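You operate a simulated robot arm through the tools that you are given. There is no shell and no other tool.

Carry out the task below with a simulated robot arm. There is one attempt and no reset: what you move stays moved.

TASK
Check the power box with the tester and put the tester back.
Fine: plug it in, switch on, press TEST, then RESET, and switch off before you pull it.

It is judged by the outcome, as a careful person would: the job done as asked, and still so three seconds after it is handed in. It fails if anything else is knocked over, pushed out of place, dropped, spilled or broken.

THE ROBOT
A 6-joint arm with a two-finger gripper, fixed in place. Base frame: the origin is at the foot of the arm, x ahead of it, y to its left, z up. Lengths are in cm, angles in rad, forces in N, time in s.
With the tool pointing down near the work surface it reaches from about 10 to 94 cm from the base axis. Its first joint turns from -2.897 to 2.897 rad. Payload 3.43 kg.
Tool frame: the origin (TCP) lies between the finger pads and is the grasp point; the fingertips stand 2 cm ahead of it; z points along the fingers, y is the line along which they close. The gripper opens to 19 cm. The gripper's body begins 24.8 cm behind the TCP.
Orientation is told as [roll, pitch, yaw] about the base's x, y, z axes, in that order, counted from this pose: with the fingers straight down and closing along the base's y, the tool's x points along the base's -x, its y along +y and its z along -z.

THE INTERFACE
- The arm moves only by the tool play_rows. Its argument "steps" is a list of rows, each a list of 7 numbers: the turn, a rotation vector about the tool's x, y, z in units of 5 degrees (1.0 is 5 degrees), then the shift along the tool's x, y, z in units of 50 mm (1.0 is 50 mm), then the gripper command, from -1 (shut) to 1 (fully open), values between in proportion. In form: [[wx, wy, wz, x, y, z, grip], ...]. A call has 1 to 20 rows; each row shifts and turns the commanded pose from where the row before left it, along the tool's axes as they then stand. A call with a number of a shift or a turn outside -1 to 1 is refused whole. A row lasts 0.2 s, in which the tool goes at most 5 cm and 0.15 rad; a call with a longer step from one row to the next is refused whole, and so is a gripper value outside its range. Where a pose cannot be reached the arm comes as near as it can. A force on the tool above 40 N (or 10 N above the force at the start of the call, whichever is more), or a blocked arm, ends the call early, and 0.2 s more pass. Each finger travels about 4.5 cm/s and halts on what it meets, pressing with about 26 N; the grip force reading is that of the motor and also rises with nothing between the fingers. The clock runs only during rows and for 0.2 s after the last one: add rows that do not move to give the fingers time. It gives the time, the measured TCP pose, the force on the tool (base axes), the opening and the grip force at its end, in the units of the frame above (readings bear some noise), with the torque about the TCP (base axes, N m) and any sound that the robot's microphone picked up.
- Cameras (640 x 400 px; columns grow to the right, rows downward): "scene" is fixed at [4.87, 65.35, 172.91]; the picture's right is [-0.67, -0.74, 0.00], its down [-0.36, 0.33, -0.87] and it looks along [0.65, -0.59, -0.49] (base axes); focal length 320 px, centre (320, 200). "wrist" rides on the gripper at [7, -0.8, -28.8] in the tool frame; the picture's right is [0.12, 0.99, 0.00], its down [-0.96, 0.11, -0.25] and it looks along [-0.25, 0.03, 0.97] (tool axes); focal length 261 px, centre (320, 200). There is no depth. A picture from a camera that has moved, and an enlarged one, comes with that camera's place and axes in the base frame and with its lens. The place of the scene camera against the robot may be out by one fixed shift of up to 1.2 cm in any direction.
- get_image(camera): a new picture of that camera. It takes no simulated time.
- move_column(by): slides the trunk up (or, below 0, down) by that many cm; the arm rides with it, the base frame stays. It gives what a move gives, with no picture.
- zoom(camera, box): a new picture of the part [left, top, right, bottom] of that camera's present view, enlarged. It takes no simulated time.
- hand_in(): hands the job in; it is judged then, once.

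Places have to be worked out from the pictures, the camera data and where the tool is seen. Open the gripper and draw the arm clear of the work before you hand the job in, unless the task says otherwise.

The tools are called by a JSON object that holds its "fn" and its "kwargs". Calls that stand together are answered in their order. play_rows: Moves the arm, as the interface text tells. Its arguments: {"type":"object","properties":{"steps":{"type":"array","items":{"type":"array","items":{"type":"number"}}}},"required":["steps"]} The other tools are called the same way: move_column (by) slides the trunk up or down; get_image (camera) takes a picture; zoom (camera, box) takes an enlarged picture of a part of a camera's view; hand_in () hands the job in.

At the start:

```text
t: 0.0
tcp_pos: [53.86, 23.98, 136.57]
ee_rot: [0.003, -0.008, 0.0]
ft_force: [0.4, 0.6, 0.6]
ft_torque: [-0.01, -0.02, -0.02]
finger_gap: 18.98
gripper_force: 0.2
trunk travel left (down, up): [-18.8, 5.2]
```

scene: 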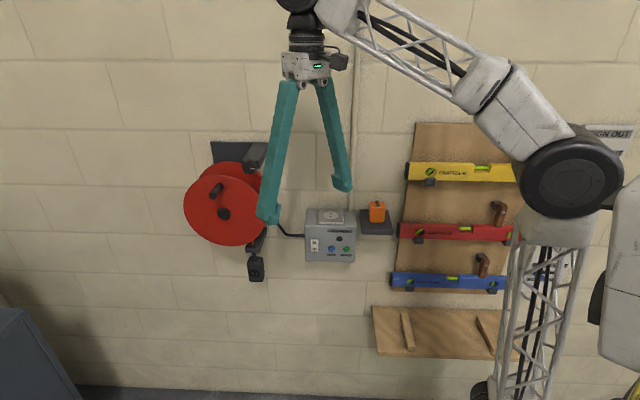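
wrist: 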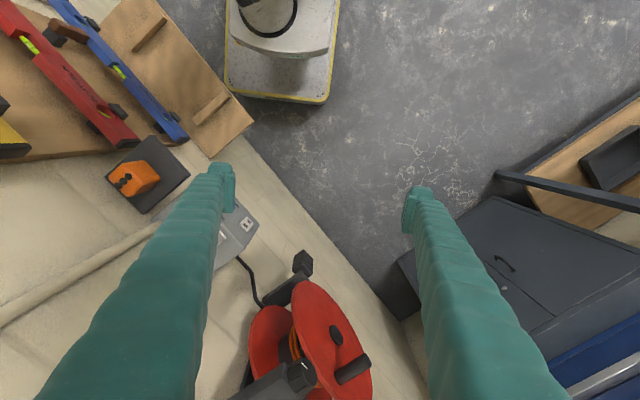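

I start by looking closer at the power box and the orange tester on its little shelf.

{"fn": "zoom", "kwargs": {"camera": "scene", "box": [290, 180, 410, 280]}}

{"fn": "zoom", "kwargs": {"camera": "wrist", "box": [80, 120, 320, 320]}}

```text
4.00 times, centred on (350, 230) of scene
camera zoom: at [4.87, 65.35, 172.91], right [-0.67, -0.74, 0.0], down [-0.36, 0.33, -0.87], along [0.65, -0.59, -0.49], focal length 1280 px, centre (200, 80)
```

zoom: 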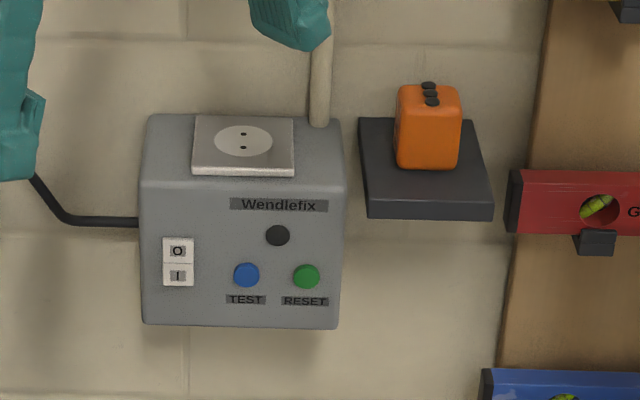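

```text
2.00 times, centred on (200, 220) of wrist
camera zoom: at [46.65, 22.95, 165.27], right [-0.12, 0.99, 0.0], down [0.96, 0.11, 0.25], along [0.25, 0.03, -0.97], focal length 521 px, centre (560, 160)
```

zoom: 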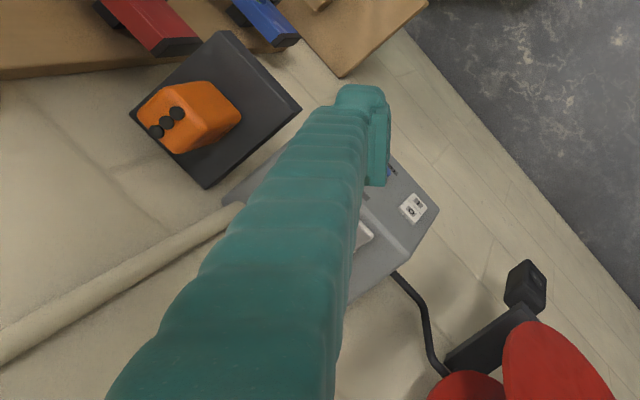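

The box has an upward‑facing socket on its top, an O/I rocker, TEST (blue), RESET (green); the tester stands on the dark shelf near (58, -7.5, 118–123). The wall runs diagonally, so I first turn the tool about its axis to line it up with the wall and half close the fingers, staying in free space.

{"fn": "play_rows", "kwargs": {"steps": [[0, 0, 1, 0, 0, 0, 0], [0, 0, 1, 0, 0, 0, 0], [0, 0, 1, 0, 0, 0, 0], [0, 0, 1, 0, 0, 0, 0], [0, 0, 1, 0, 0, 0, 0], [0, 0, 1, 0, 0, 0, 0], [0, 0, 1, 0, 0, 0, 0], [0, 0, 1, 0, 0, 0, 0], [0, 0, 0.4, 0, 0, 0, 0], [0, 0, 0, 0, 0, 0, 0]]}}

{"fn": "get_image", "kwargs": {"camera": "wrist"}}

{"fn": "get_image", "kwargs": {"camera": "scene"}}

```text
t: 2.2
tcp_pos: [53.76, 24.01, 136.49]
ee_rot: [0.005, -0.003, -0.735]
ft_force: [0.8, -0.3, 0.0]
ft_torque: [-0.01, -0.02, -0.02]
finger_gap: 9.47
gripper_force: 0.1
trunk travel left (down, up): [-18.8, 5.2]
```

```text
taken
camera wrist: at [47.83, 27.88, 165.32], right [0.58, 0.82, 0.01], down [0.79, -0.56, 0.25], along [0.21, -0.14, -0.97], focal length 261 px, centre (320, 200)
```

wrist: 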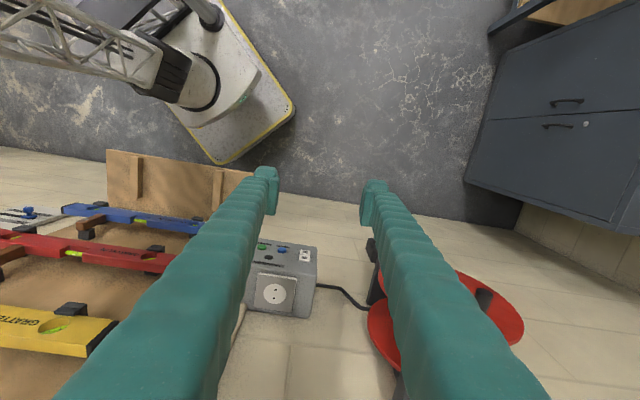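

```text
taken
```

scene: 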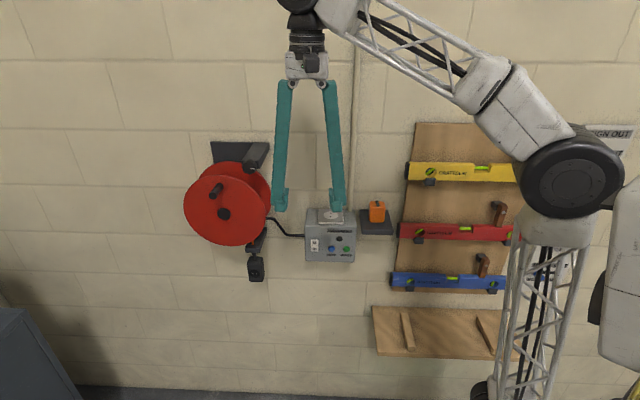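

The camera now shows the box from above with edges nearly aligned to the picture. I zoom in to measure the socket and the box edges.

{"fn": "zoom", "kwargs": {"camera": "wrist", "box": [220, 220, 380, 320]}}

{"fn": "zoom", "kwargs": {"camera": "scene", "box": [290, 190, 410, 270]}}

```text
4.00 times, centred on (300, 270) of wrist
camera zoom: at [47.83, 27.88, 165.32], right [0.58, 0.82, 0.01], down [0.79, -0.56, 0.25], along [0.21, -0.14, -0.97], focal length 1043 px, centre (400, -80)
```

zoom: 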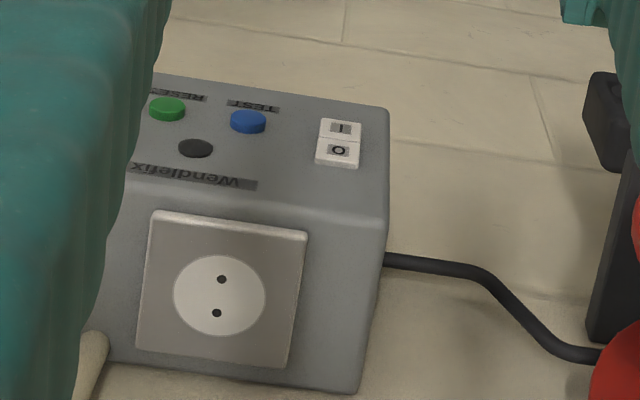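

```text
5.00 times, centred on (350, 230) of scene
camera zoom: at [4.87, 65.35, 172.91], right [-0.67, -0.74, 0.0], down [-0.36, 0.33, -0.87], along [0.65, -0.59, -0.49], focal length 1600 px, centre (170, 50)
```

zoom: 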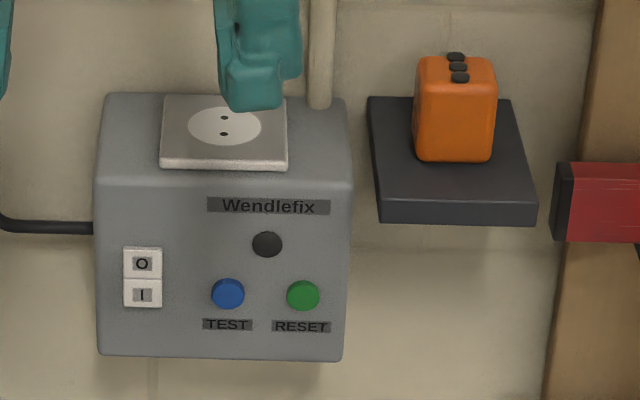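

Working from both views, the wall runs at 45° (along u=(0.71,0.71), outward normal n=(-0.71,0.71)). The socket is near (69.5, 1.5, 117) and the tester near (58, -7.5). I align the yaw to -0.785 and move at the same height to a spot just in front of and above the tester.

{"fn": "play_rows", "kwargs": {"steps": [[0, 0, 0.575, 0, 0, 0, -0.16], [0, 0, 0, -0.6, -0.54, 0, -0.16], [0, 0, 0, -0.6, -0.54, 0, -0.16], [0, 0, 0, -0.6, -0.54, 0, -0.16], [0, 0, 0, -0.6, -0.54, 0, -0.16], [0, 0, 0, -0.6, -0.54, 0, -0.16], [0, 0, 0, -0.6, -0.54, 0, -0.16], [0, 0, 0, -0.6, -0.54, 0, -0.16], [0, 0, 0, 0, 0, 0, -0.16]]}}

{"fn": "get_image", "kwargs": {"camera": "wrist"}}

{"fn": "get_image", "kwargs": {"camera": "scene"}}

```text
t: 4.2
tcp_pos: [55.11, -4.48, 136.46]
ee_rot: [0.007, -0.003, -0.784]
ft_force: [0.0, -0.1, -0.2]
ft_torque: [-0.01, 0.01, 0.04]
finger_gap: 7.99
gripper_force: 0.1
trunk travel left (down, up): [-18.8, 5.2]
```

```text
taken
camera wrist: at [49.38, -0.28, 165.24], right [0.62, 0.79, 0.01], down [0.76, -0.6, 0.25], along [0.2, -0.15, -0.97], focal length 261 px, centre (320, 200)
```

wrist: 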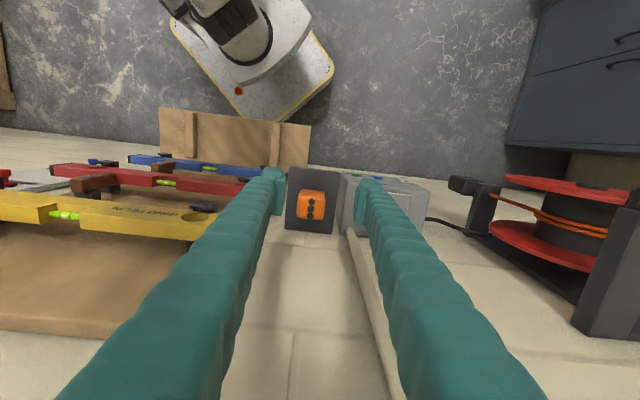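

```text
taken
```

scene: 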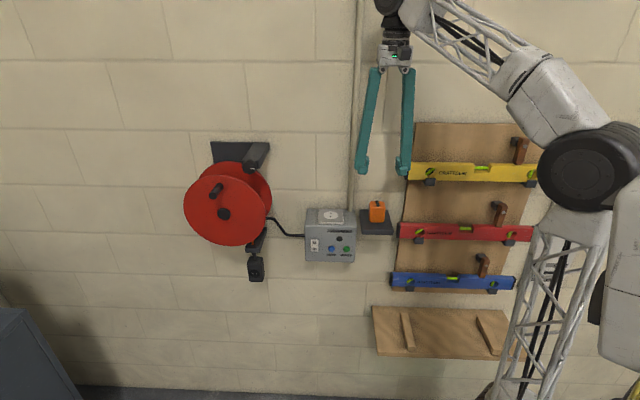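

The tester sits between the fingers in the view. I zoom in to measure its centre and rotation.

{"fn": "zoom", "kwargs": {"camera": "wrist", "box": [260, 150, 380, 250]}}

{"fn": "zoom", "kwargs": {"camera": "scene", "box": [340, 140, 440, 240]}}

```text
4.00 times, centred on (320, 200) of wrist
camera zoom: at [49.38, -0.28, 165.24], right [0.62, 0.79, 0.01], down [0.76, -0.6, 0.25], along [0.2, -0.15, -0.97], focal length 1043 px, centre (320, 200)
```

zoom: 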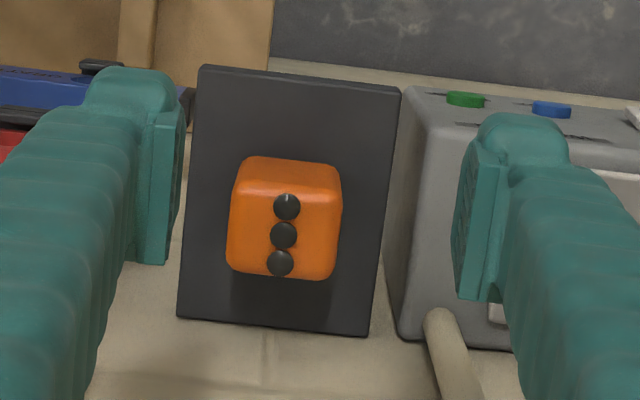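

```text
4.00 times, centred on (390, 190) of scene
camera zoom: at [4.87, 65.35, 172.91], right [-0.67, -0.74, 0.0], down [-0.36, 0.33, -0.87], along [0.65, -0.59, -0.49], focal length 1280 px, centre (40, 240)
```

zoom: 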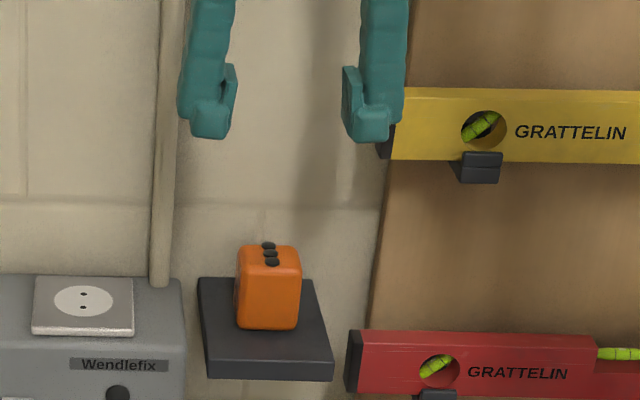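

The tester appears square to the shelf, about 4.5 cm wide with its top near z≈122.5, at about (58.3, -8.9). I take closer zooms to see whether it has a dark feature on its side and to read its height.

{"fn": "zoom", "kwargs": {"camera": "scene", "box": [360, 190, 400, 240]}}

{"fn": "zoom", "kwargs": {"camera": "wrist", "box": [290, 175, 340, 225]}}

```text
8.00 times, centred on (380, 215) of scene
camera zoom: at [4.87, 65.35, 172.91], right [-0.67, -0.74, 0.0], down [-0.36, 0.33, -0.87], along [0.65, -0.59, -0.49], focal length 2561 px, centre (-160, 80)
```

zoom: 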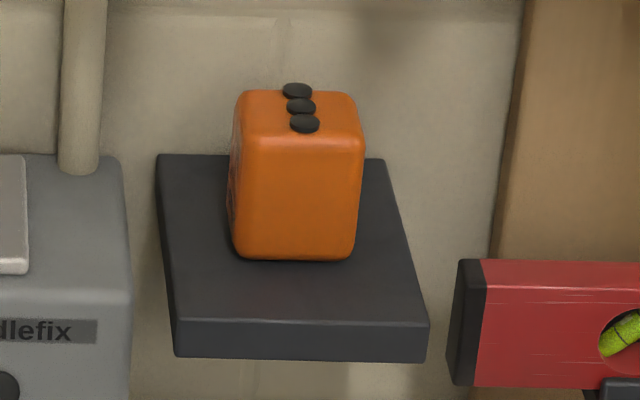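

```text
8.00 times, centred on (315, 200) of wrist
camera zoom: at [49.38, -0.28, 165.24], right [0.62, 0.79, 0.01], down [0.76, -0.6, 0.25], along [0.2, -0.15, -0.97], focal length 2085 px, centre (360, 200)
```

zoom: 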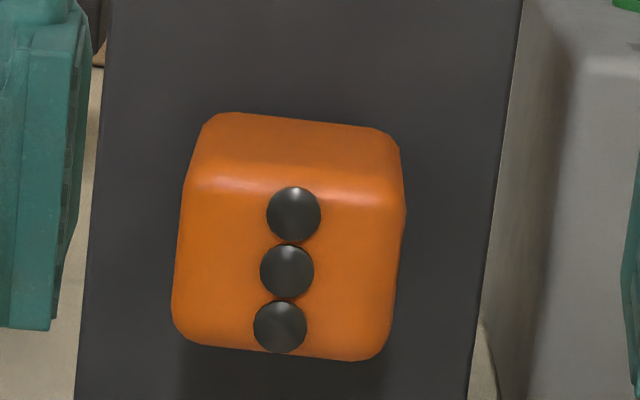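

I shift over the tester and lower to z≈128.5, keeping the fingertips above its top, then check alignment.

{"fn": "play_rows", "kwargs": {"steps": [[0, 0, 0, -0.54, -0.09, 0, -0.16], [0, 0, 0, -0.54, -0.09, 0, -0.16], [0, 0, 0, 0, 0, 0.5, -0.16], [0, 0, 0, 0, 0, 0.5, -0.16], [0, 0, 0, 0, 0, 0.6, -0.16], [0, 0, 0, 0, 0, 0, -0.16]]}}

{"fn": "get_image", "kwargs": {"camera": "wrist"}}

{"fn": "zoom", "kwargs": {"camera": "wrist", "box": [260, 130, 380, 230]}}

{"fn": "zoom", "kwargs": {"camera": "scene", "box": [340, 140, 440, 240]}}

```text
t: 5.6
tcp_pos: [58.7, -8.84, 128.48]
ee_rot: [0.008, -0.002, -0.784]
ft_force: [-0.1, -0.2, 0.6]
ft_torque: [0.0, -0.01, 0.0]
finger_gap: 8.0
gripper_force: 0.1
trunk travel left (down, up): [-18.8, 5.2]
```

```text
taken
camera wrist: at [53.04, -4.57, 157.24], right [0.62, 0.79, 0.01], down [0.76, -0.6, 0.25], along [0.2, -0.15, -0.97], focal length 261 px, centre (320, 200)
```

wrist: 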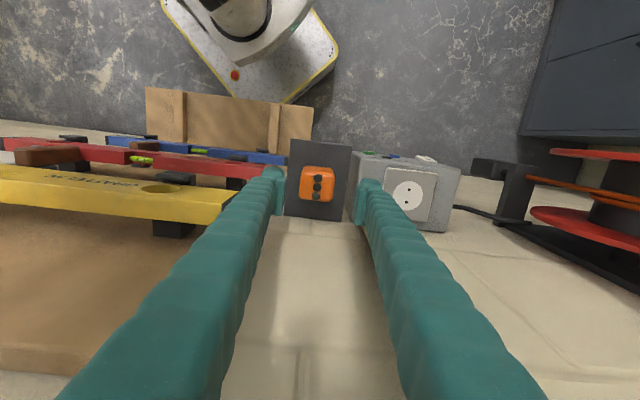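

```text
4.00 times, centred on (320, 180) of wrist
camera zoom: at [53.04, -4.57, 157.24], right [0.62, 0.79, 0.01], down [0.76, -0.6, 0.25], along [0.2, -0.15, -0.97], focal length 1043 px, centre (320, 280)
```

zoom: 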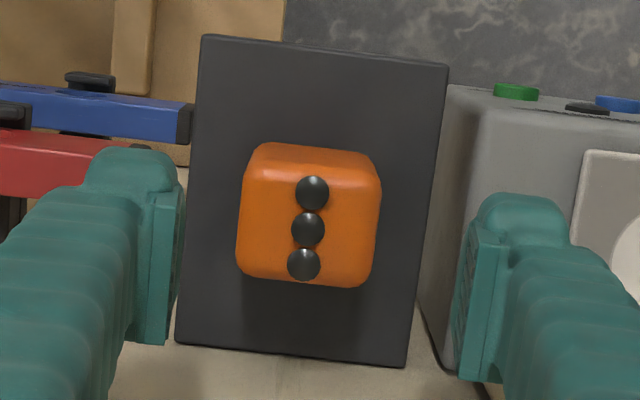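

```text
4.00 times, centred on (390, 190) of scene
camera zoom: at [4.87, 65.35, 172.91], right [-0.67, -0.74, 0.0], down [-0.36, 0.33, -0.87], along [0.65, -0.59, -0.49], focal length 1280 px, centre (40, 240)
```

zoom: 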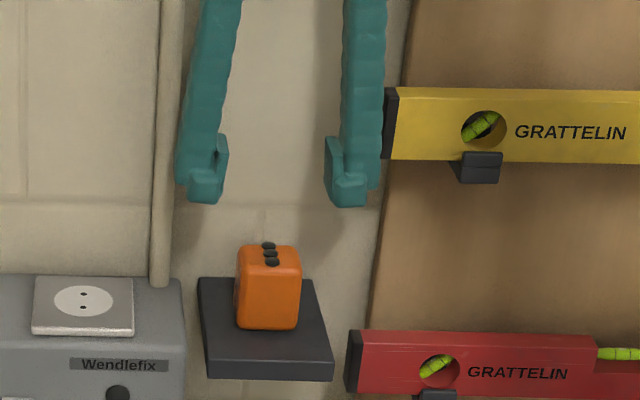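

From parallax between the two wrist views the tester's lamps are at z≈121, centre ≈(58.7, -9.3), and the shelf top ≈113.5. The end of the yellow level is close to the finger on that side, so I narrow the opening to 6.4 cm and re-centre by about 0.4 cm before going lower.

{"fn": "play_rows", "kwargs": {"steps": [[0, 0, 0, -0.07, -0.076, 0, -0.326], [0, 0, 0, 0, 0, 0.3, -0.326], [0, 0, 0, 0, 0, 0.2, -0.326], [0, 0, 0, 0, 0, 0, -0.326]]}}

{"fn": "zoom", "kwargs": {"camera": "wrist", "box": [260, 130, 380, 230]}}

{"fn": "zoom", "kwargs": {"camera": "scene", "box": [340, 140, 440, 240]}}

```text
t: 6.6
tcp_pos: [58.57, -9.17, 125.9]
ee_rot: [0.004, -0.001, -0.784]
ft_force: [-0.2, -0.9, 0.6]
ft_torque: [-0.04, 0.03, 0.01]
finger_gap: 6.4
gripper_force: 0.0
trunk travel left (down, up): [-18.8, 5.2]
```

```text
4.00 times, centred on (320, 180) of wrist
camera zoom: at [52.97, -5.01, 154.78], right [0.62, 0.79, 0.01], down [0.76, -0.6, 0.25], along [0.2, -0.15, -0.97], focal length 1043 px, centre (320, 280)
```

zoom: 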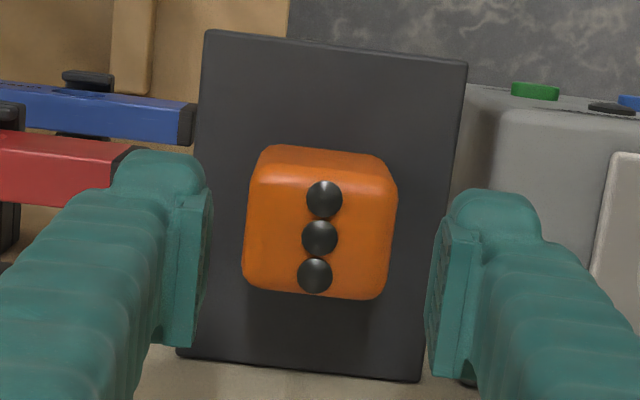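

```text
4.00 times, centred on (390, 190) of scene
camera zoom: at [4.87, 65.35, 172.91], right [-0.67, -0.74, 0.0], down [-0.36, 0.33, -0.87], along [0.65, -0.59, -0.49], focal length 1280 px, centre (40, 240)
```

zoom: 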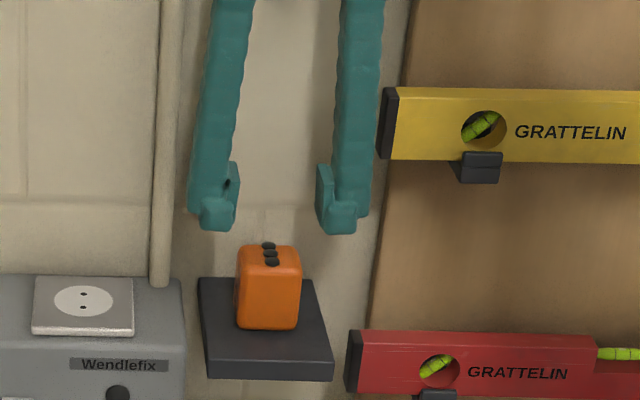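

The lamps now lie on the tool axis within 0.2 cm and the yaw agrees within a degree. I go down to z≈118 (fingertips ≈2 cm above the shelf).

{"fn": "play_rows", "kwargs": {"steps": [[0, 0, 0, -0.04, 0, 0.4, -0.326], [0, 0, 0, 0, 0, 0.4, -0.326], [0, 0, 0, 0, 0, 0.4, -0.326], [0, 0, 0, 0, 0, 0.38, -0.326], [0, 0, 0, 0, 0, 0, -0.326]]}}

{"fn": "zoom", "kwargs": {"camera": "wrist", "box": [260, 130, 380, 230]}}

{"fn": "zoom", "kwargs": {"camera": "scene", "box": [340, 140, 440, 240]}}

```text
t: 7.8
tcp_pos: [58.78, -9.35, 118.0]
ee_rot: [0.007, -0.003, -0.783]
ft_force: [1.1, -1.1, -0.2]
ft_torque: [0.01, 0.0, -0.01]
finger_gap: 6.4
gripper_force: 0.0
trunk travel left (down, up): [-18.8, 5.2]
```

```text
4.00 times, centred on (320, 180) of wrist
camera zoom: at [53.08, -5.1, 146.8], right [0.62, 0.79, 0.01], down [0.76, -0.6, 0.25], along [0.2, -0.15, -0.97], focal length 1043 px, centre (320, 280)
```

zoom: 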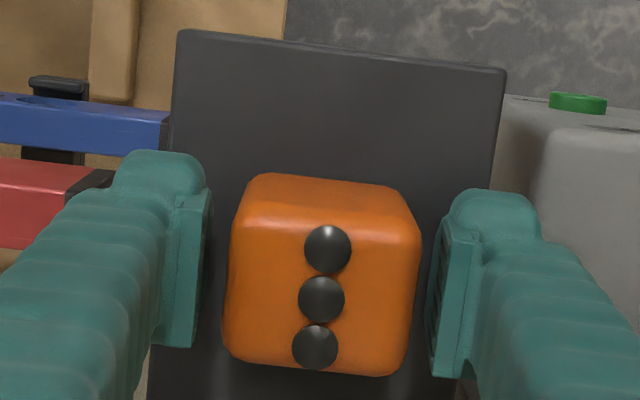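

```text
4.00 times, centred on (390, 190) of scene
camera zoom: at [4.87, 65.35, 172.91], right [-0.67, -0.74, 0.0], down [-0.36, 0.33, -0.87], along [0.65, -0.59, -0.49], focal length 1280 px, centre (40, 240)
```

zoom: 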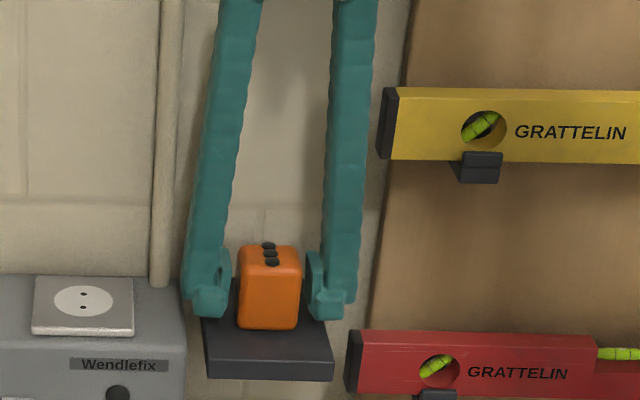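

The tester is centred between the pads. I close the gripper on it.

{"fn": "play_rows", "kwargs": {"steps": [[0, 0, 0, 0, 0, 0, -0.45], [0, 0, 0, 0, 0, 0, -0.55], [0, 0, 0, 0, 0, 0, -1], [0, 0, 0, 0, 0, 0, -1], [0, 0, 0, 0, 0, 0, -1]]}}

{"fn": "zoom", "kwargs": {"camera": "wrist", "box": [260, 130, 380, 230]}}

```text
t: 9.0
tcp_pos: [58.73, -9.24, 117.93]
ee_rot: [0.008, -0.002, -0.784]
ft_force: [-0.4, 0.0, 0.6]
ft_torque: [0.03, 0.0, -0.02]
finger_gap: 4.86
gripper_force: 26.0
trunk travel left (down, up): [-18.8, 5.2]
```

```text
4.00 times, centred on (320, 180) of wrist
camera zoom: at [53.09, -5.1, 146.81], right [0.62, 0.79, 0.01], down [0.76, -0.6, 0.25], along [0.2, -0.15, -0.97], focal length 1043 px, centre (320, 280)
```

zoom: 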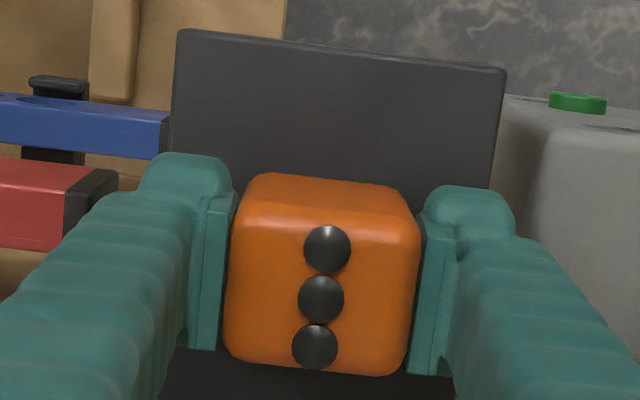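

Gripped (gap 4.86 cm, 26 N). I lift it straight up, slowly at first, and look for pins underneath.

{"fn": "play_rows", "kwargs": {"steps": [[0, 0, 0, 0, 0, -0.1, -1], [0, 0, 0, 0, 0, -0.2, -1], [0, 0, 0, 0, 0, -0.4, -1], [0, 0, 0, 0, 0, -0.5, -1], [0, 0, 0, 0, 0, -0.5, -1], [0, 0, 0, 0, 0, -0.5, -1], [0, 0, 0, 0, 0, 0, -1]]}}

{"fn": "zoom", "kwargs": {"camera": "scene", "box": [340, 150, 420, 240]}}

{"fn": "get_image", "kwargs": {"camera": "wrist"}}

```text
t: 10.6
tcp_pos: [58.73, -9.43, 129.2]
ee_rot: [0.006, -0.002, -0.785]
ft_force: [0.5, -0.1, -0.6]
ft_torque: [-0.01, 0.04, 0.03]
finger_gap: 4.92
gripper_force: 25.9
trunk travel left (down, up): [-18.8, 5.2]
```

```text
4.44 times, centred on (380, 195) of scene
camera zoom: at [4.87, 65.35, 172.91], right [-0.67, -0.74, 0.0], down [-0.36, 0.33, -0.87], along [0.65, -0.59, -0.49], focal length 1422 px, centre (53, 222)
```

zoom: 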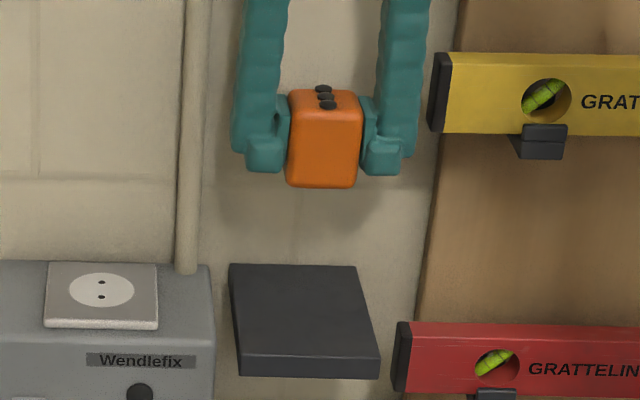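

```text
taken
camera wrist: at [53.01, -5.23, 157.9], right [0.62, 0.79, 0.01], down [0.76, -0.6, 0.25], along [0.2, -0.15, -0.97], focal length 261 px, centre (320, 200)
```

wrist: 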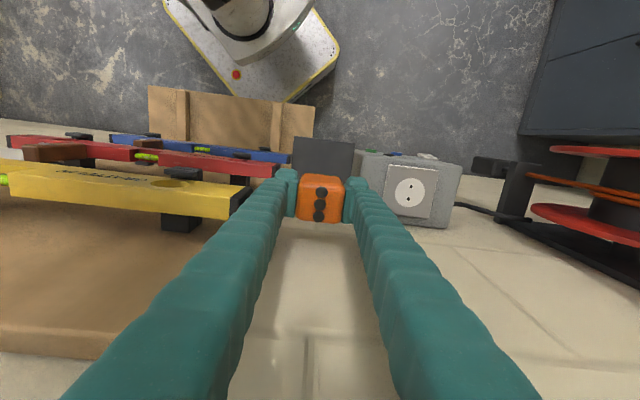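

No pins or shelf holes are visible from here. I zoom closer on the held tester to look for its pins before going on.

{"fn": "zoom", "kwargs": {"camera": "scene", "box": [365, 160, 400, 195]}}

{"fn": "zoom", "kwargs": {"camera": "wrist", "box": [280, 160, 370, 230]}}

```text
11.43 times, centred on (382, 178) of scene
camera zoom: at [4.87, 65.35, 172.91], right [-0.67, -0.74, 0.0], down [-0.36, 0.33, -0.87], along [0.65, -0.59, -0.49], focal length 3658 px, centre (-394, 457)
```

zoom: 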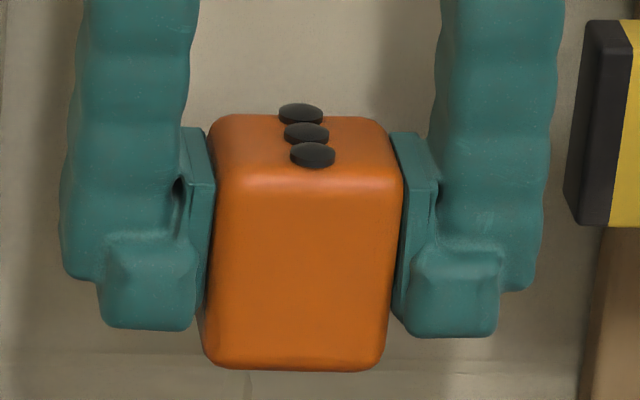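

```text
5.71 times, centred on (325, 195) of wrist
camera zoom: at [53.01, -5.23, 157.9], right [0.62, 0.79, 0.01], down [0.76, -0.6, 0.25], along [0.2, -0.15, -0.97], focal length 1489 px, centre (291, 229)
```

zoom: 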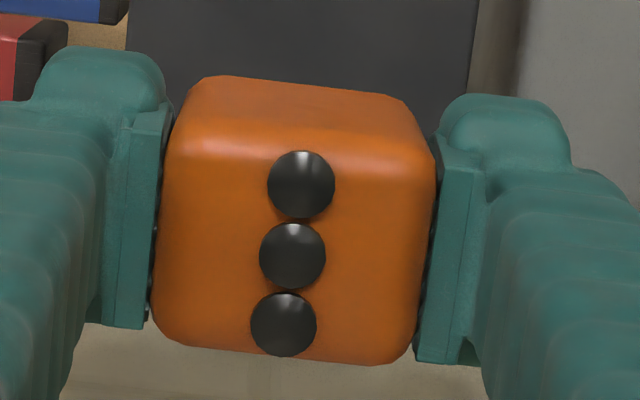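

I can't see pins yet, so I carry the tester away from the wall into free space and tilt it so the fixed camera can see its underside.

{"fn": "play_rows", "kwargs": {"steps": [[0, 0, 0, 0.8, 0, -0.2, -1], [0, 0, 0, 0.8, 0, -0.3, -1], [0, 0, 0, 0.8, 0, -0.4, -1], [0, 0, 0, 0.8, 0, -0.4, -1], [0, 0, 0, 0.8, 0, -0.4, -1], [0, 0, 0, 0.8, 0, -0.4, -1], [0, 0, 0, 0.8, 0, -0.4, -1], [0, 0, 0, 0, 0, 0, -1]]}}

{"fn": "play_rows", "kwargs": {"steps": [[0, 1, 0, 0, 0, 0, -1], [0, 1, 0, 0, 0, 0, -1], [0, 1, 0, 0, 0, 0, -1], [0, 1, 0, 0, 0, 0, -1], [0, 1, 0, 0, 0, 0, -1], [0, 1, 0, 0, 0, 0, -1], [0, 1, 0, 0, 0, 0, -1], [0, 1, 0, 0, 0, 0, -1], [0, 1, 0, 0, 0, 0, -1], [0, 1, 0, 0, 0, 0, -1], [0, 0, 0, 0, 0, 0, -1]]}}

{"fn": "get_image", "kwargs": {"camera": "scene"}}

```text
t: 12.4
tcp_pos: [39.25, 10.5, 136.62]
ee_rot: [0.014, -0.005, -0.784]
ft_force: [-0.4, 0.1, -0.4]
ft_torque: [0.03, -0.05, 0.01]
finger_gap: 4.85
gripper_force: 25.8
out of reach, approached as far as the arm can: row 5, 6, 7
trunk travel left (down, up): [-18.8, 5.2]
```

```text
t: 14.8
tcp_pos: [40.4, 17.59, 118.62]
ee_rot: [0.015, 0.869, -0.774]
ft_force: [-0.6, -0.7, -1.1]
ft_torque: [0.04, 0.01, 0.0]
finger_gap: 4.9
gripper_force: 26.5
out of reach, approached as far as the arm can: row 1, 2, 3, 4, 5, 6, 7, 8, 9, 10
trunk travel left (down, up): [-18.8, 5.2]
```

```text
taken
```

scene: 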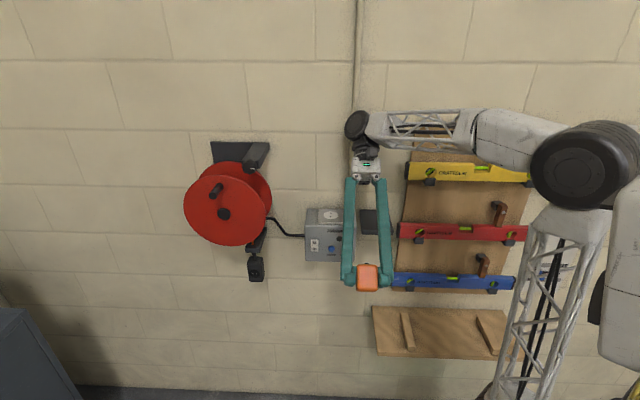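

The arm came to a tilt of about 0.87 rad, lower than commanded, clear of things. I zoom in on the underside.

{"fn": "zoom", "kwargs": {"camera": "scene", "box": [340, 255, 395, 300]}}

{"fn": "get_image", "kwargs": {"camera": "wrist"}}

```text
8.89 times, centred on (368, 278) of scene
camera zoom: at [4.87, 65.35, 172.91], right [-0.67, -0.74, 0.0], down [-0.36, 0.33, -0.87], along [0.65, -0.59, -0.49], focal length 2845 px, centre (-102, -489)
```

zoom: 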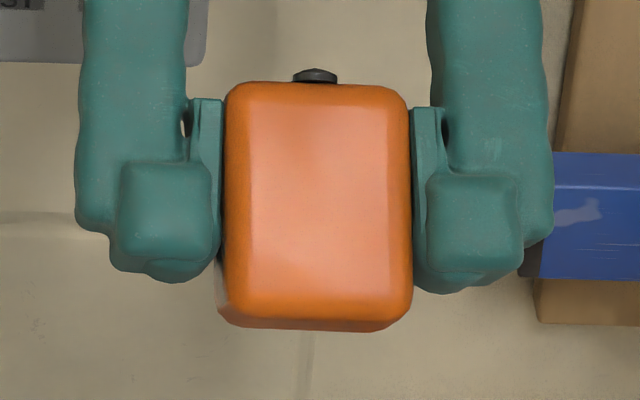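

```text
taken
camera wrist: at [51.93, 4.49, 142.58], right [0.65, 0.76, 0.1], down [0.66, -0.49, -0.57], along [-0.38, 0.44, -0.81], focal length 261 px, centre (320, 200)
```

wrist: 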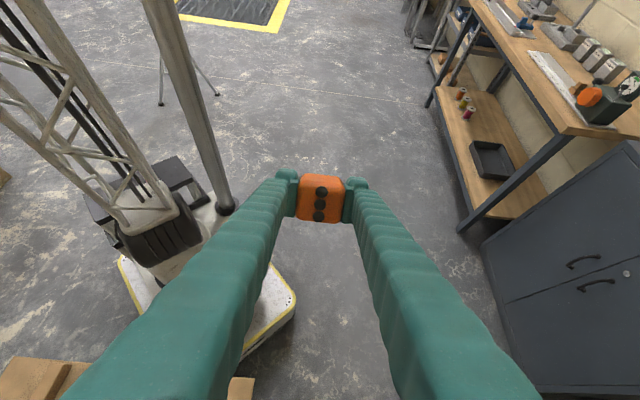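

The underside is smooth with no pins, so they must be on the face turned to the wall. I undo the tilt, then turn the tester about the vertical to show its back to the fixed camera.

{"fn": "play_rows", "kwargs": {"steps": [[0, -1, 0, 0, 0, 0, -1], [0, -1, 0, 0, 0, 0, -1], [0, -1, 0, 0, 0, 0, -1], [0, -1, 0, 0, 0, 0, -1], [0, -1, 0, 0, 0, 0, -1], [0, -1, 0, 0, 0, 0, -1], [0, -1, 0, 0, 0, 0, -1], [0, -1, 0, 0, 0, 0, -1], [0, -1, 0, 0, 0, 0, -1], [0, -1, 0, 0, 0, 0, -1], [0, 0, 0, 0, 0, 0, -1]]}}

```text
t: 17.2
tcp_pos: [40.38, 17.6, 118.73]
ee_rot: [0.007, -0.003, -0.783]
ft_force: [-0.7, -0.3, -0.1]
ft_torque: [0.01, 0.01, 0.03]
finger_gap: 4.9
gripper_force: 26.1
trunk travel left (down, up): [-18.8, 5.2]
```

Now upright at (40.4, 17.6, 118.7). I turn about the vertical by 100° first.

{"fn": "play_rows", "kwargs": {"steps": [[0, 0, -1, 0, 0, 0, -1], [0, 0, -1, 0, 0, 0, -1], [0, 0, -1, 0, 0, 0, -1], [0, 0, -1, 0, 0, 0, -1], [0, 0, -1, 0, 0, 0, -1], [0, 0, -1, 0, 0, 0, -1], [0, 0, -1, 0, 0, 0, -1], [0, 0, -1, 0, 0, 0, -1], [0, 0, -1, 0, 0, 0, -1], [0, 0, -1, 0, 0, 0, -1], [0, 0, -1, 0, 0, 0, -1], [0, 0, -1, 0, 0, 0, -1], [0, 0, -1, 0, 0, 0, -1], [0, 0, -1, 0, 0, 0, -1], [0, 0, -1, 0, 0, 0, -1], [0, 0, -1, 0, 0, 0, -1], [0, 0, -1, 0, 0, 0, -1], [0, 0, -1, 0, 0, 0, -1], [0, 0, -1, 0, 0, 0, -1], [0, 0, -1, 0, 0, 0, -1]]}}

{"fn": "get_image", "kwargs": {"camera": "scene"}}

```text
t: 21.4
tcp_pos: [40.36, 17.59, 118.54]
ee_rot: [-0.004, -0.006, 0.963]
ft_force: [-1.2, 0.2, -1.4]
ft_torque: [-0.02, 0.02, 0.01]
finger_gap: 4.89
gripper_force: 26.2
trunk travel left (down, up): [-18.8, 5.2]
```

```text
taken
```

scene: 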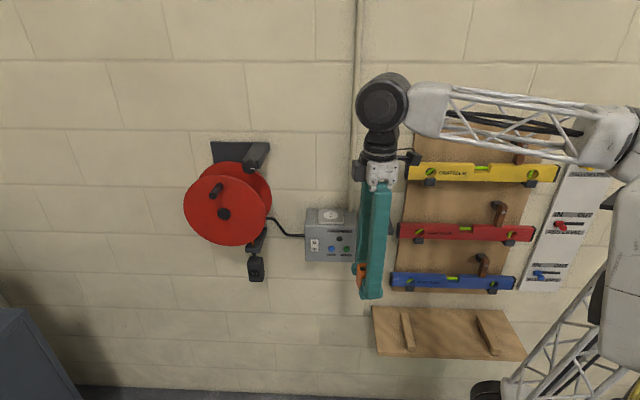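

I can see something on the tester's back edge; I zoom in and continue the turn by another 60°.

{"fn": "zoom", "kwargs": {"camera": "scene", "box": [340, 250, 395, 305]}}

{"fn": "play_rows", "kwargs": {"steps": [[0, 0, -1, 0, 0, 0, -1], [0, 0, -1, 0, 0, 0, -1], [0, 0, -1, 0, 0, 0, -1], [0, 0, -1, 0, 0, 0, -1], [0, 0, -1, 0, 0, 0, -1], [0, 0, -1, 0, 0, 0, -1], [0, 0, -1, 0, 0, 0, -1], [0, 0, -1, 0, 0, 0, -1], [0, 0, -1, 0, 0, 0, -1], [0, 0, -1, 0, 0, 0, -1], [0, 0, -1, 0, 0, 0, -1], [0, 0, -1, 0, 0, 0, -1], [0, 0, 0, 0, 0, 0, -1]]}}

{"fn": "zoom", "kwargs": {"camera": "scene", "box": [335, 245, 405, 305]}}

```text
7.27 times, centred on (368, 278) of scene
camera zoom: at [4.87, 65.35, 172.91], right [-0.67, -0.74, 0.0], down [-0.36, 0.33, -0.87], along [0.65, -0.59, -0.49], focal length 2328 px, centre (-26, -364)
```

zoom: 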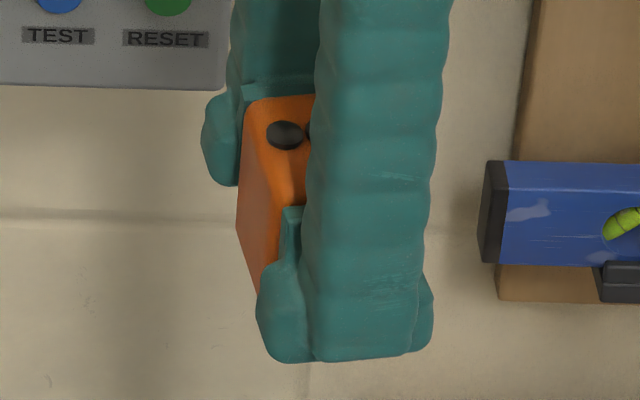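

```text
t: 24.2
tcp_pos: [40.2, 17.49, 118.71]
ee_rot: [-0.007, -0.001, 2.008]
ft_force: [-0.2, -0.7, -1.6]
ft_torque: [-0.03, 0.0, -0.01]
finger_gap: 4.91
gripper_force: 26.5
trunk travel left (down, up): [-18.8, 5.2]
```

```text
6.67 times, centred on (370, 275) of scene
camera zoom: at [4.87, 65.35, 172.91], right [-0.67, -0.74, 0.0], down [-0.36, 0.33, -0.87], along [0.65, -0.59, -0.49], focal length 2134 px, centre (-13, -300)
```

zoom: 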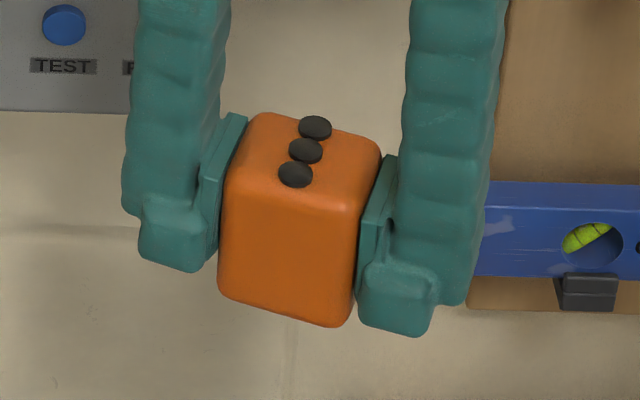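

The back face is plain too, so the plug side must be the underside (opposite the three lamps). I turn back to the shelf yaw and move further from the wall, so that I can tilt more and look straight at the underside.

{"fn": "play_rows", "kwargs": {"steps": [[0, 0, 1, 0, 0, 0, -1], [0, 0, 1, 0, 0, 0, -1], [0, 0, 1, 0, 0, 0, -1], [0, 0, 1, 0, 0, 0, -1], [0, 0, 1, 0, 0, 0, -1], [0, 0, 1, 0, 0, 0, -1], [0, 0, 1, 0, 0, 0, -1], [0, 0, 1, 0, 0, 0, -1], [0, 0, 1, 0, 0, 0, -1], [0, 0, 1, 0, 0, 0, -1], [0, 0, 1, 0, 0, 0, -1], [0, 0, 1, 0, 0, 0, -1], [0, 0, 1, 0, 0, 0, -1], [0, 0, 1, 0, 0, 0, -1], [0, 0, 1, 0, 0, 0, -1], [0, 0, 1, 0, 0, 0, -1]]}}

{"fn": "play_rows", "kwargs": {"steps": [[0, 0, 1, 0, 0, 0, -1], [0, 0, 1, 0, 0, 0, -1], [0, 0, 1, 0, 0, 0, -1], [0, 0, 1, 0, 0, 0, -1], [0, 0, 1, 0, 0, 0, -1], [0, 0, 1, 0, 0, 0, -1], [0, 0, 1, 0, 0, 0, -1], [0, 0, 1, 0, 0, 0, -1], [0, 0, 1, 0, 0, 0, -1], [0, 0, 1, 0, 0, 0, -1], [0, 0, 1, 0, 0, 0, -1], [0, 0, 1, 0, 0, 0, -1], [0, 0, 1, 0, 0, 0, -1], [0, 0, 1, 0, 0, 0, -1], [0, 0, 1, 0, 0, 0, -1], [0, 0, 1, 0, 0, 0, -1], [0, 0, 0, 0.8, 0.4, 0, -1], [0, 0, 0, 0.8, 0.4, 0, -1], [0, 0, 0, 0.8, 0.4, 0, -1], [0, 0, 0, 0, 0, 0, -1]]}}

```text
t: 27.6
tcp_pos: [40.27, 17.55, 118.52]
ee_rot: [-0.002, -0.007, 0.61]
ft_force: [-0.7, -0.2, -0.8]
ft_torque: [0.01, -0.02, 0.02]
finger_gap: 4.88
gripper_force: 25.9
trunk travel left (down, up): [-18.8, 5.2]
```

```text
t: 31.8
tcp_pos: [35.96, 30.32, 118.62]
ee_rot: [0.008, -0.001, -0.783]
ft_force: [0.5, 0.2, -0.9]
ft_torque: [0.02, 0.03, 0.01]
finger_gap: 4.91
gripper_force: 25.9
trunk travel left (down, up): [-18.8, 5.2]
```

Back at yaw -0.785, now about 50 cm from the wall. I tilt by 80° in place.

{"fn": "play_rows", "kwargs": {"steps": [[0, 1, 0, 0, 0, 0, -1], [0, 1, 0, 0, 0, 0, -1], [0, 1, 0, 0, 0, 0, -1], [0, 1, 0, 0, 0, 0, -1], [0, 1, 0, 0, 0, 0, -1], [0, 1, 0, 0, 0, 0, -1], [0, 1, 0, 0, 0, 0, -1], [0, 1, 0, 0, 0, 0, -1], [0, 1, 0, 0, 0, 0, -1], [0, 1, 0, 0, 0, 0, -1], [0, 1, 0, 0, 0, 0, -1], [0, 1, 0, 0, 0, 0, -1], [0, 1, 0, 0, 0, 0, -1], [0, 1, 0, 0, 0, 0, -1], [0, 1, 0, 0, 0, 0, -1], [0, 1, 0, 0, 0, 0, -1], [0, 0, 0, 0, 0, 0, -1]]}}

{"fn": "get_image", "kwargs": {"camera": "scene"}}

```text
t: 35.4
tcp_pos: [35.61, 32.01, 116.95]
ee_rot: [0.043, 1.392, -0.742]
ft_force: [0.4, -0.2, -0.2]
ft_torque: [0.03, 0.03, 0.01]
finger_gap: 4.87
gripper_force: 26.1
out of reach, approached as far as the arm can: row 15, 16
trunk travel left (down, up): [-18.8, 5.2]
```

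```text
taken
```

scene: 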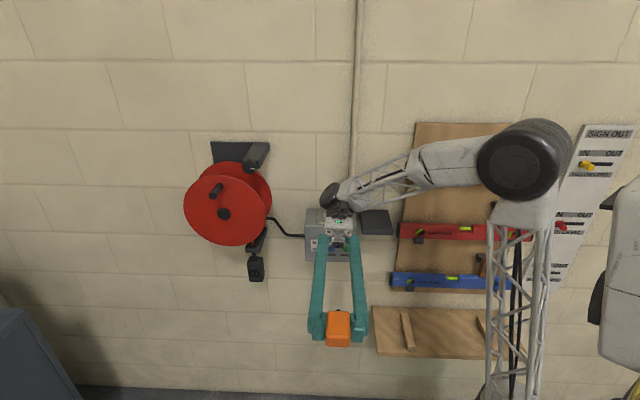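

Now the underside faces the camera. I zoom in on it, and on the "SIGN OUT" board that has come into view.

{"fn": "zoom", "kwargs": {"camera": "scene", "box": [305, 295, 375, 355]}}

{"fn": "zoom", "kwargs": {"camera": "scene", "box": [520, 115, 640, 300]}}

```text
6.67 times, centred on (340, 325) of scene
camera zoom: at [4.87, 65.35, 172.91], right [-0.67, -0.74, 0.0], down [-0.36, 0.33, -0.87], along [0.65, -0.59, -0.49], focal length 2134 px, centre (187, -633)
```

zoom: 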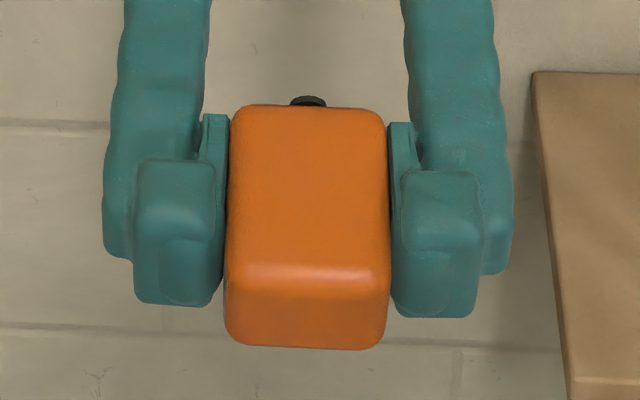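

```text
2.16 times, centred on (580, 208) of scene
camera zoom: at [4.87, 65.35, 172.91], right [-0.67, -0.74, 0.0], down [-0.36, 0.33, -0.87], along [0.65, -0.59, -0.49], focal length 692 px, centre (-242, 184)
```

zoom: 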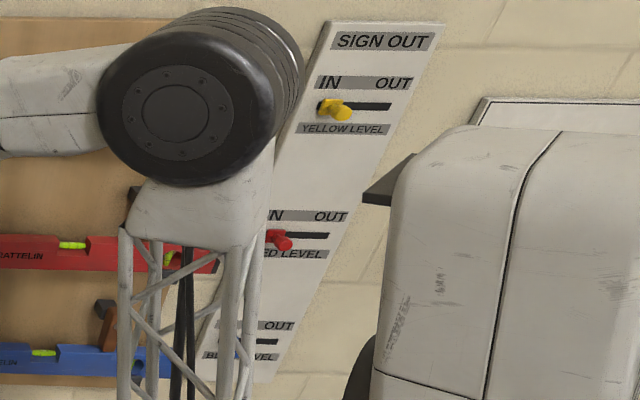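

The underside is plain as well – the tester simply seats bottom-down on the socket, lamps up; the sign-out board is only for the levels. I undo the tilt.

{"fn": "play_rows", "kwargs": {"steps": [[0, -1, 0, 0, 0, 0, -1], [0, -1, 0, 0, 0, 0, -1], [0, -1, 0, 0, 0, 0, -1], [0, -1, 0, 0, 0, 0, -1], [0, -1, 0, 0, 0, 0, -1], [0, -1, 0, 0, 0, 0, -1], [0, -1, 0, 0, 0, 0, -1], [0, -1, 0, 0, 0, 0, -1], [0, -1, 0, 0, 0, 0, -1], [0, -1, 0, 0, 0, 0, -1], [0, -1, 0, 0, 0, 0, -1], [0, -1, 0, 0, 0, 0, -1], [0, -1, 0, 0, 0, 0, -1], [0, -1, 0, 0, 0, 0, -1], [0, -1, 0, 0, 0, 0, -1], [0, -1, 0, 0, 0, 0, -1], [0, 0, 0, 0, 0, 0, -1]]}}

```text
t: 39.0
tcp_pos: [35.57, 31.91, 117.01]
ee_rot: [0.007, -0.004, -0.784]
ft_force: [0.4, 0.0, 0.1]
ft_torque: [-0.01, 0.01, -0.02]
finger_gap: 4.9
gripper_force: 26.4
trunk travel left (down, up): [-18.8, 5.2]
```

I move up and toward the box to about n=-30, z=130, to view the socket from a first position.

{"fn": "play_rows", "kwargs": {"steps": [[0, 0, 0, -0.78, 0.07, -0.37, -1], [0, 0, 0, -0.78, 0.07, -0.37, -1], [0, 0, 0, -0.78, 0.07, -0.37, -1], [0, 0, 0, -0.78, 0.07, -0.37, -1], [0, 0, 0, -0.78, 0.07, -0.37, -1], [0, 0, 0, -0.78, 0.07, -0.37, -1], [0, 0, 0, -0.78, 0.07, -0.37, -1], [0, 0, 0, 0, 0, 0, -1], [0, 0, 0, 0, 0, 0, -1]]}}

{"fn": "get_image", "kwargs": {"camera": "wrist"}}

{"fn": "zoom", "kwargs": {"camera": "wrist", "box": [260, 200, 380, 290]}}

```text
t: 41.0
tcp_pos: [56.83, 14.37, 130.12]
ee_rot: [0.007, -0.002, -0.783]
ft_force: [-0.4, -0.1, -0.7]
ft_torque: [0.01, -0.02, 0.01]
finger_gap: 4.88
gripper_force: 25.9
trunk travel left (down, up): [-18.8, 5.2]
```

```text
taken
camera wrist: at [51.08, 18.65, 158.84], right [0.62, 0.79, 0.01], down [0.76, -0.6, 0.25], along [0.2, -0.15, -0.97], focal length 261 px, centre (320, 200)
```

wrist: 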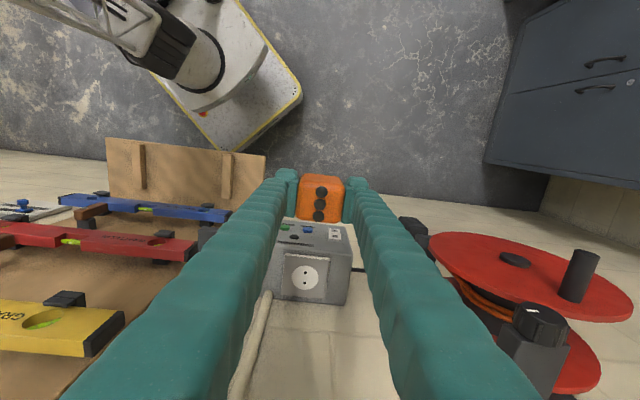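

```text
4.44 times, centred on (320, 245) of wrist
camera zoom: at [51.08, 18.65, 158.84], right [0.62, 0.79, 0.01], down [0.76, -0.6, 0.25], along [0.2, -0.15, -0.97], focal length 1158 px, centre (320, 0)
```

zoom: 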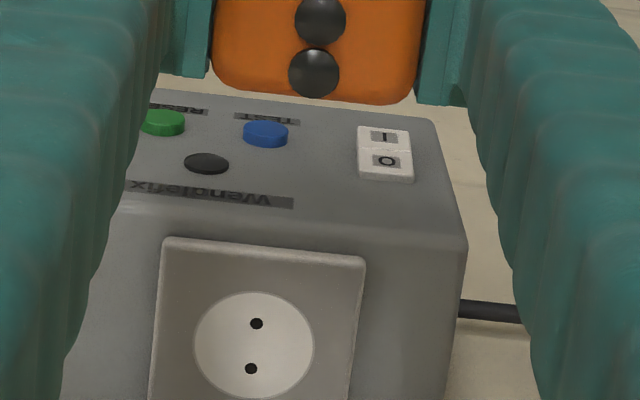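

The socket is centred about 18 cm ahead of the tool and 0.5 cm toward -u. I step 8 cm closer for a second view to fix its height by parallax.

{"fn": "play_rows", "kwargs": {"steps": [[0, 0, 0, -0.5, 0, 0, -1], [0, 0, 0, -0.5, 0, 0, -1], [0, 0, 0, -0.6, -0.1, 0, -1], [0, 0, 0, 0, 0, 0, -1], [0, 0, 0, 0, 0, 0, -1]]}}

{"fn": "zoom", "kwargs": {"camera": "wrist", "box": [260, 170, 380, 260]}}

{"fn": "zoom", "kwargs": {"camera": "scene", "box": [280, 140, 400, 240]}}

```text
t: 42.2
tcp_pos: [61.83, 8.5, 130.11]
ee_rot: [0.007, -0.003, -0.784]
ft_force: [0.5, 0.4, -1.0]
ft_torque: [0.0, 0.0, 0.02]
finger_gap: 4.9
gripper_force: 26.1
trunk travel left (down, up): [-18.8, 5.2]
```

```text
4.44 times, centred on (320, 215) of wrist
camera zoom: at [56.21, 12.71, 158.88], right [0.62, 0.79, 0.01], down [0.76, -0.6, 0.25], along [0.2, -0.15, -0.97], focal length 1158 px, centre (320, 133)
```

zoom: 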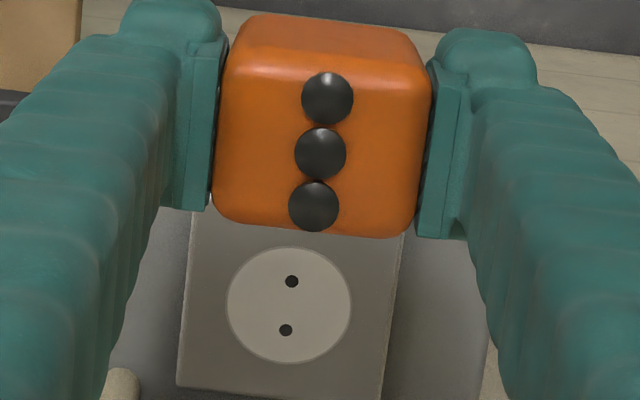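

```text
4.00 times, centred on (340, 190) of scene
camera zoom: at [4.87, 65.35, 172.91], right [-0.67, -0.74, 0.0], down [-0.36, 0.33, -0.87], along [0.65, -0.59, -0.49], focal length 1280 px, centre (240, 240)
```

zoom: 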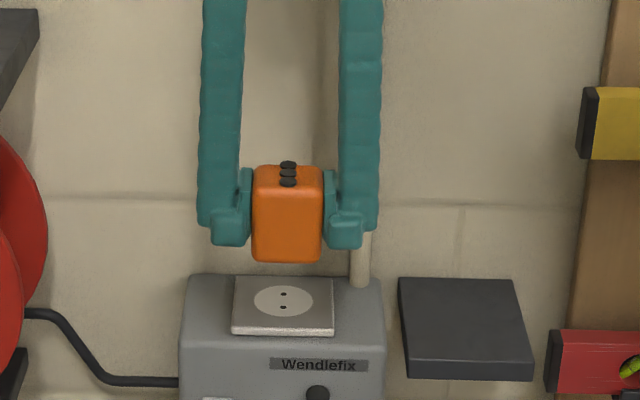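

The two views put the socket at u=49.8, n=-48.55, z≈116.8, with the holes lined up with the lamps within half a degree, and the tester centred on the tool axis. I move over the socket and lower to about 1.5 cm above it.

{"fn": "play_rows", "kwargs": {"steps": [[0, 0, 0, -0.75, 0.012, 0, -1], [0, 0, 0, -0.75, 0, 0, -1], [0, 0, 0, -0.668, 0, 0, -1], [0, 0, 0, 0, 0, 0.45, -1], [0, 0, 0, 0, 0, 0.45, -1], [0, 0, 0, 0, 0, 0.45, -1], [0, 0, 0, 0, 0, 0.35, -1], [0, 0, 0, 0, 0, 0, -1], [0, 0, 0, 0, 0, 0, -1]]}}

{"fn": "zoom", "kwargs": {"camera": "wrist", "box": [260, 150, 380, 240]}}

{"fn": "zoom", "kwargs": {"camera": "scene", "box": [290, 170, 390, 250]}}

```text
t: 44.2
tcp_pos: [69.85, 0.84, 121.46]
ee_rot: [0.009, -0.002, -0.784]
ft_force: [-0.4, -0.2, -0.2]
ft_torque: [-0.04, 0.01, 0.05]
finger_gap: 4.87
gripper_force: 25.7
trunk travel left (down, up): [-18.8, 5.2]
```

```text
4.44 times, centred on (320, 195) of wrist
camera zoom: at [64.17, 4.9, 150.36], right [0.62, 0.79, 0.01], down [0.76, -0.6, 0.25], along [0.2, -0.15, -0.97], focal length 1158 px, centre (320, 222)
```

zoom: 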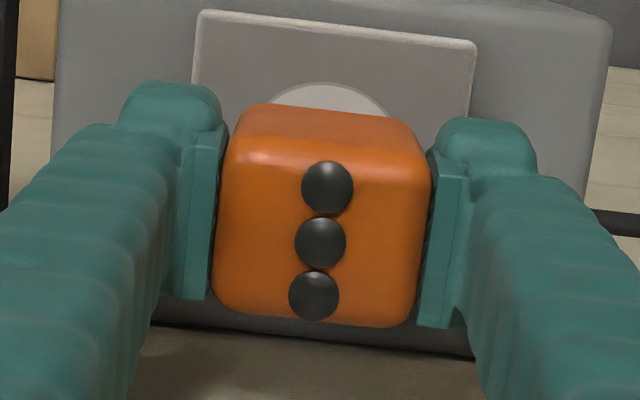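

```text
5.00 times, centred on (340, 210) of scene
camera zoom: at [4.87, 65.35, 172.91], right [-0.67, -0.74, 0.0], down [-0.36, 0.33, -0.87], along [0.65, -0.59, -0.49], focal length 1600 px, centre (220, 150)
```

zoom: 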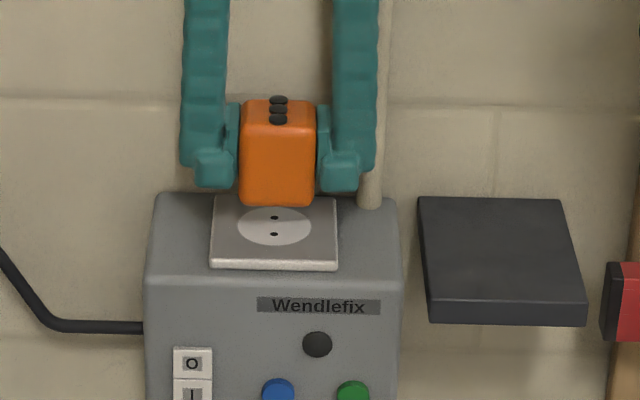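

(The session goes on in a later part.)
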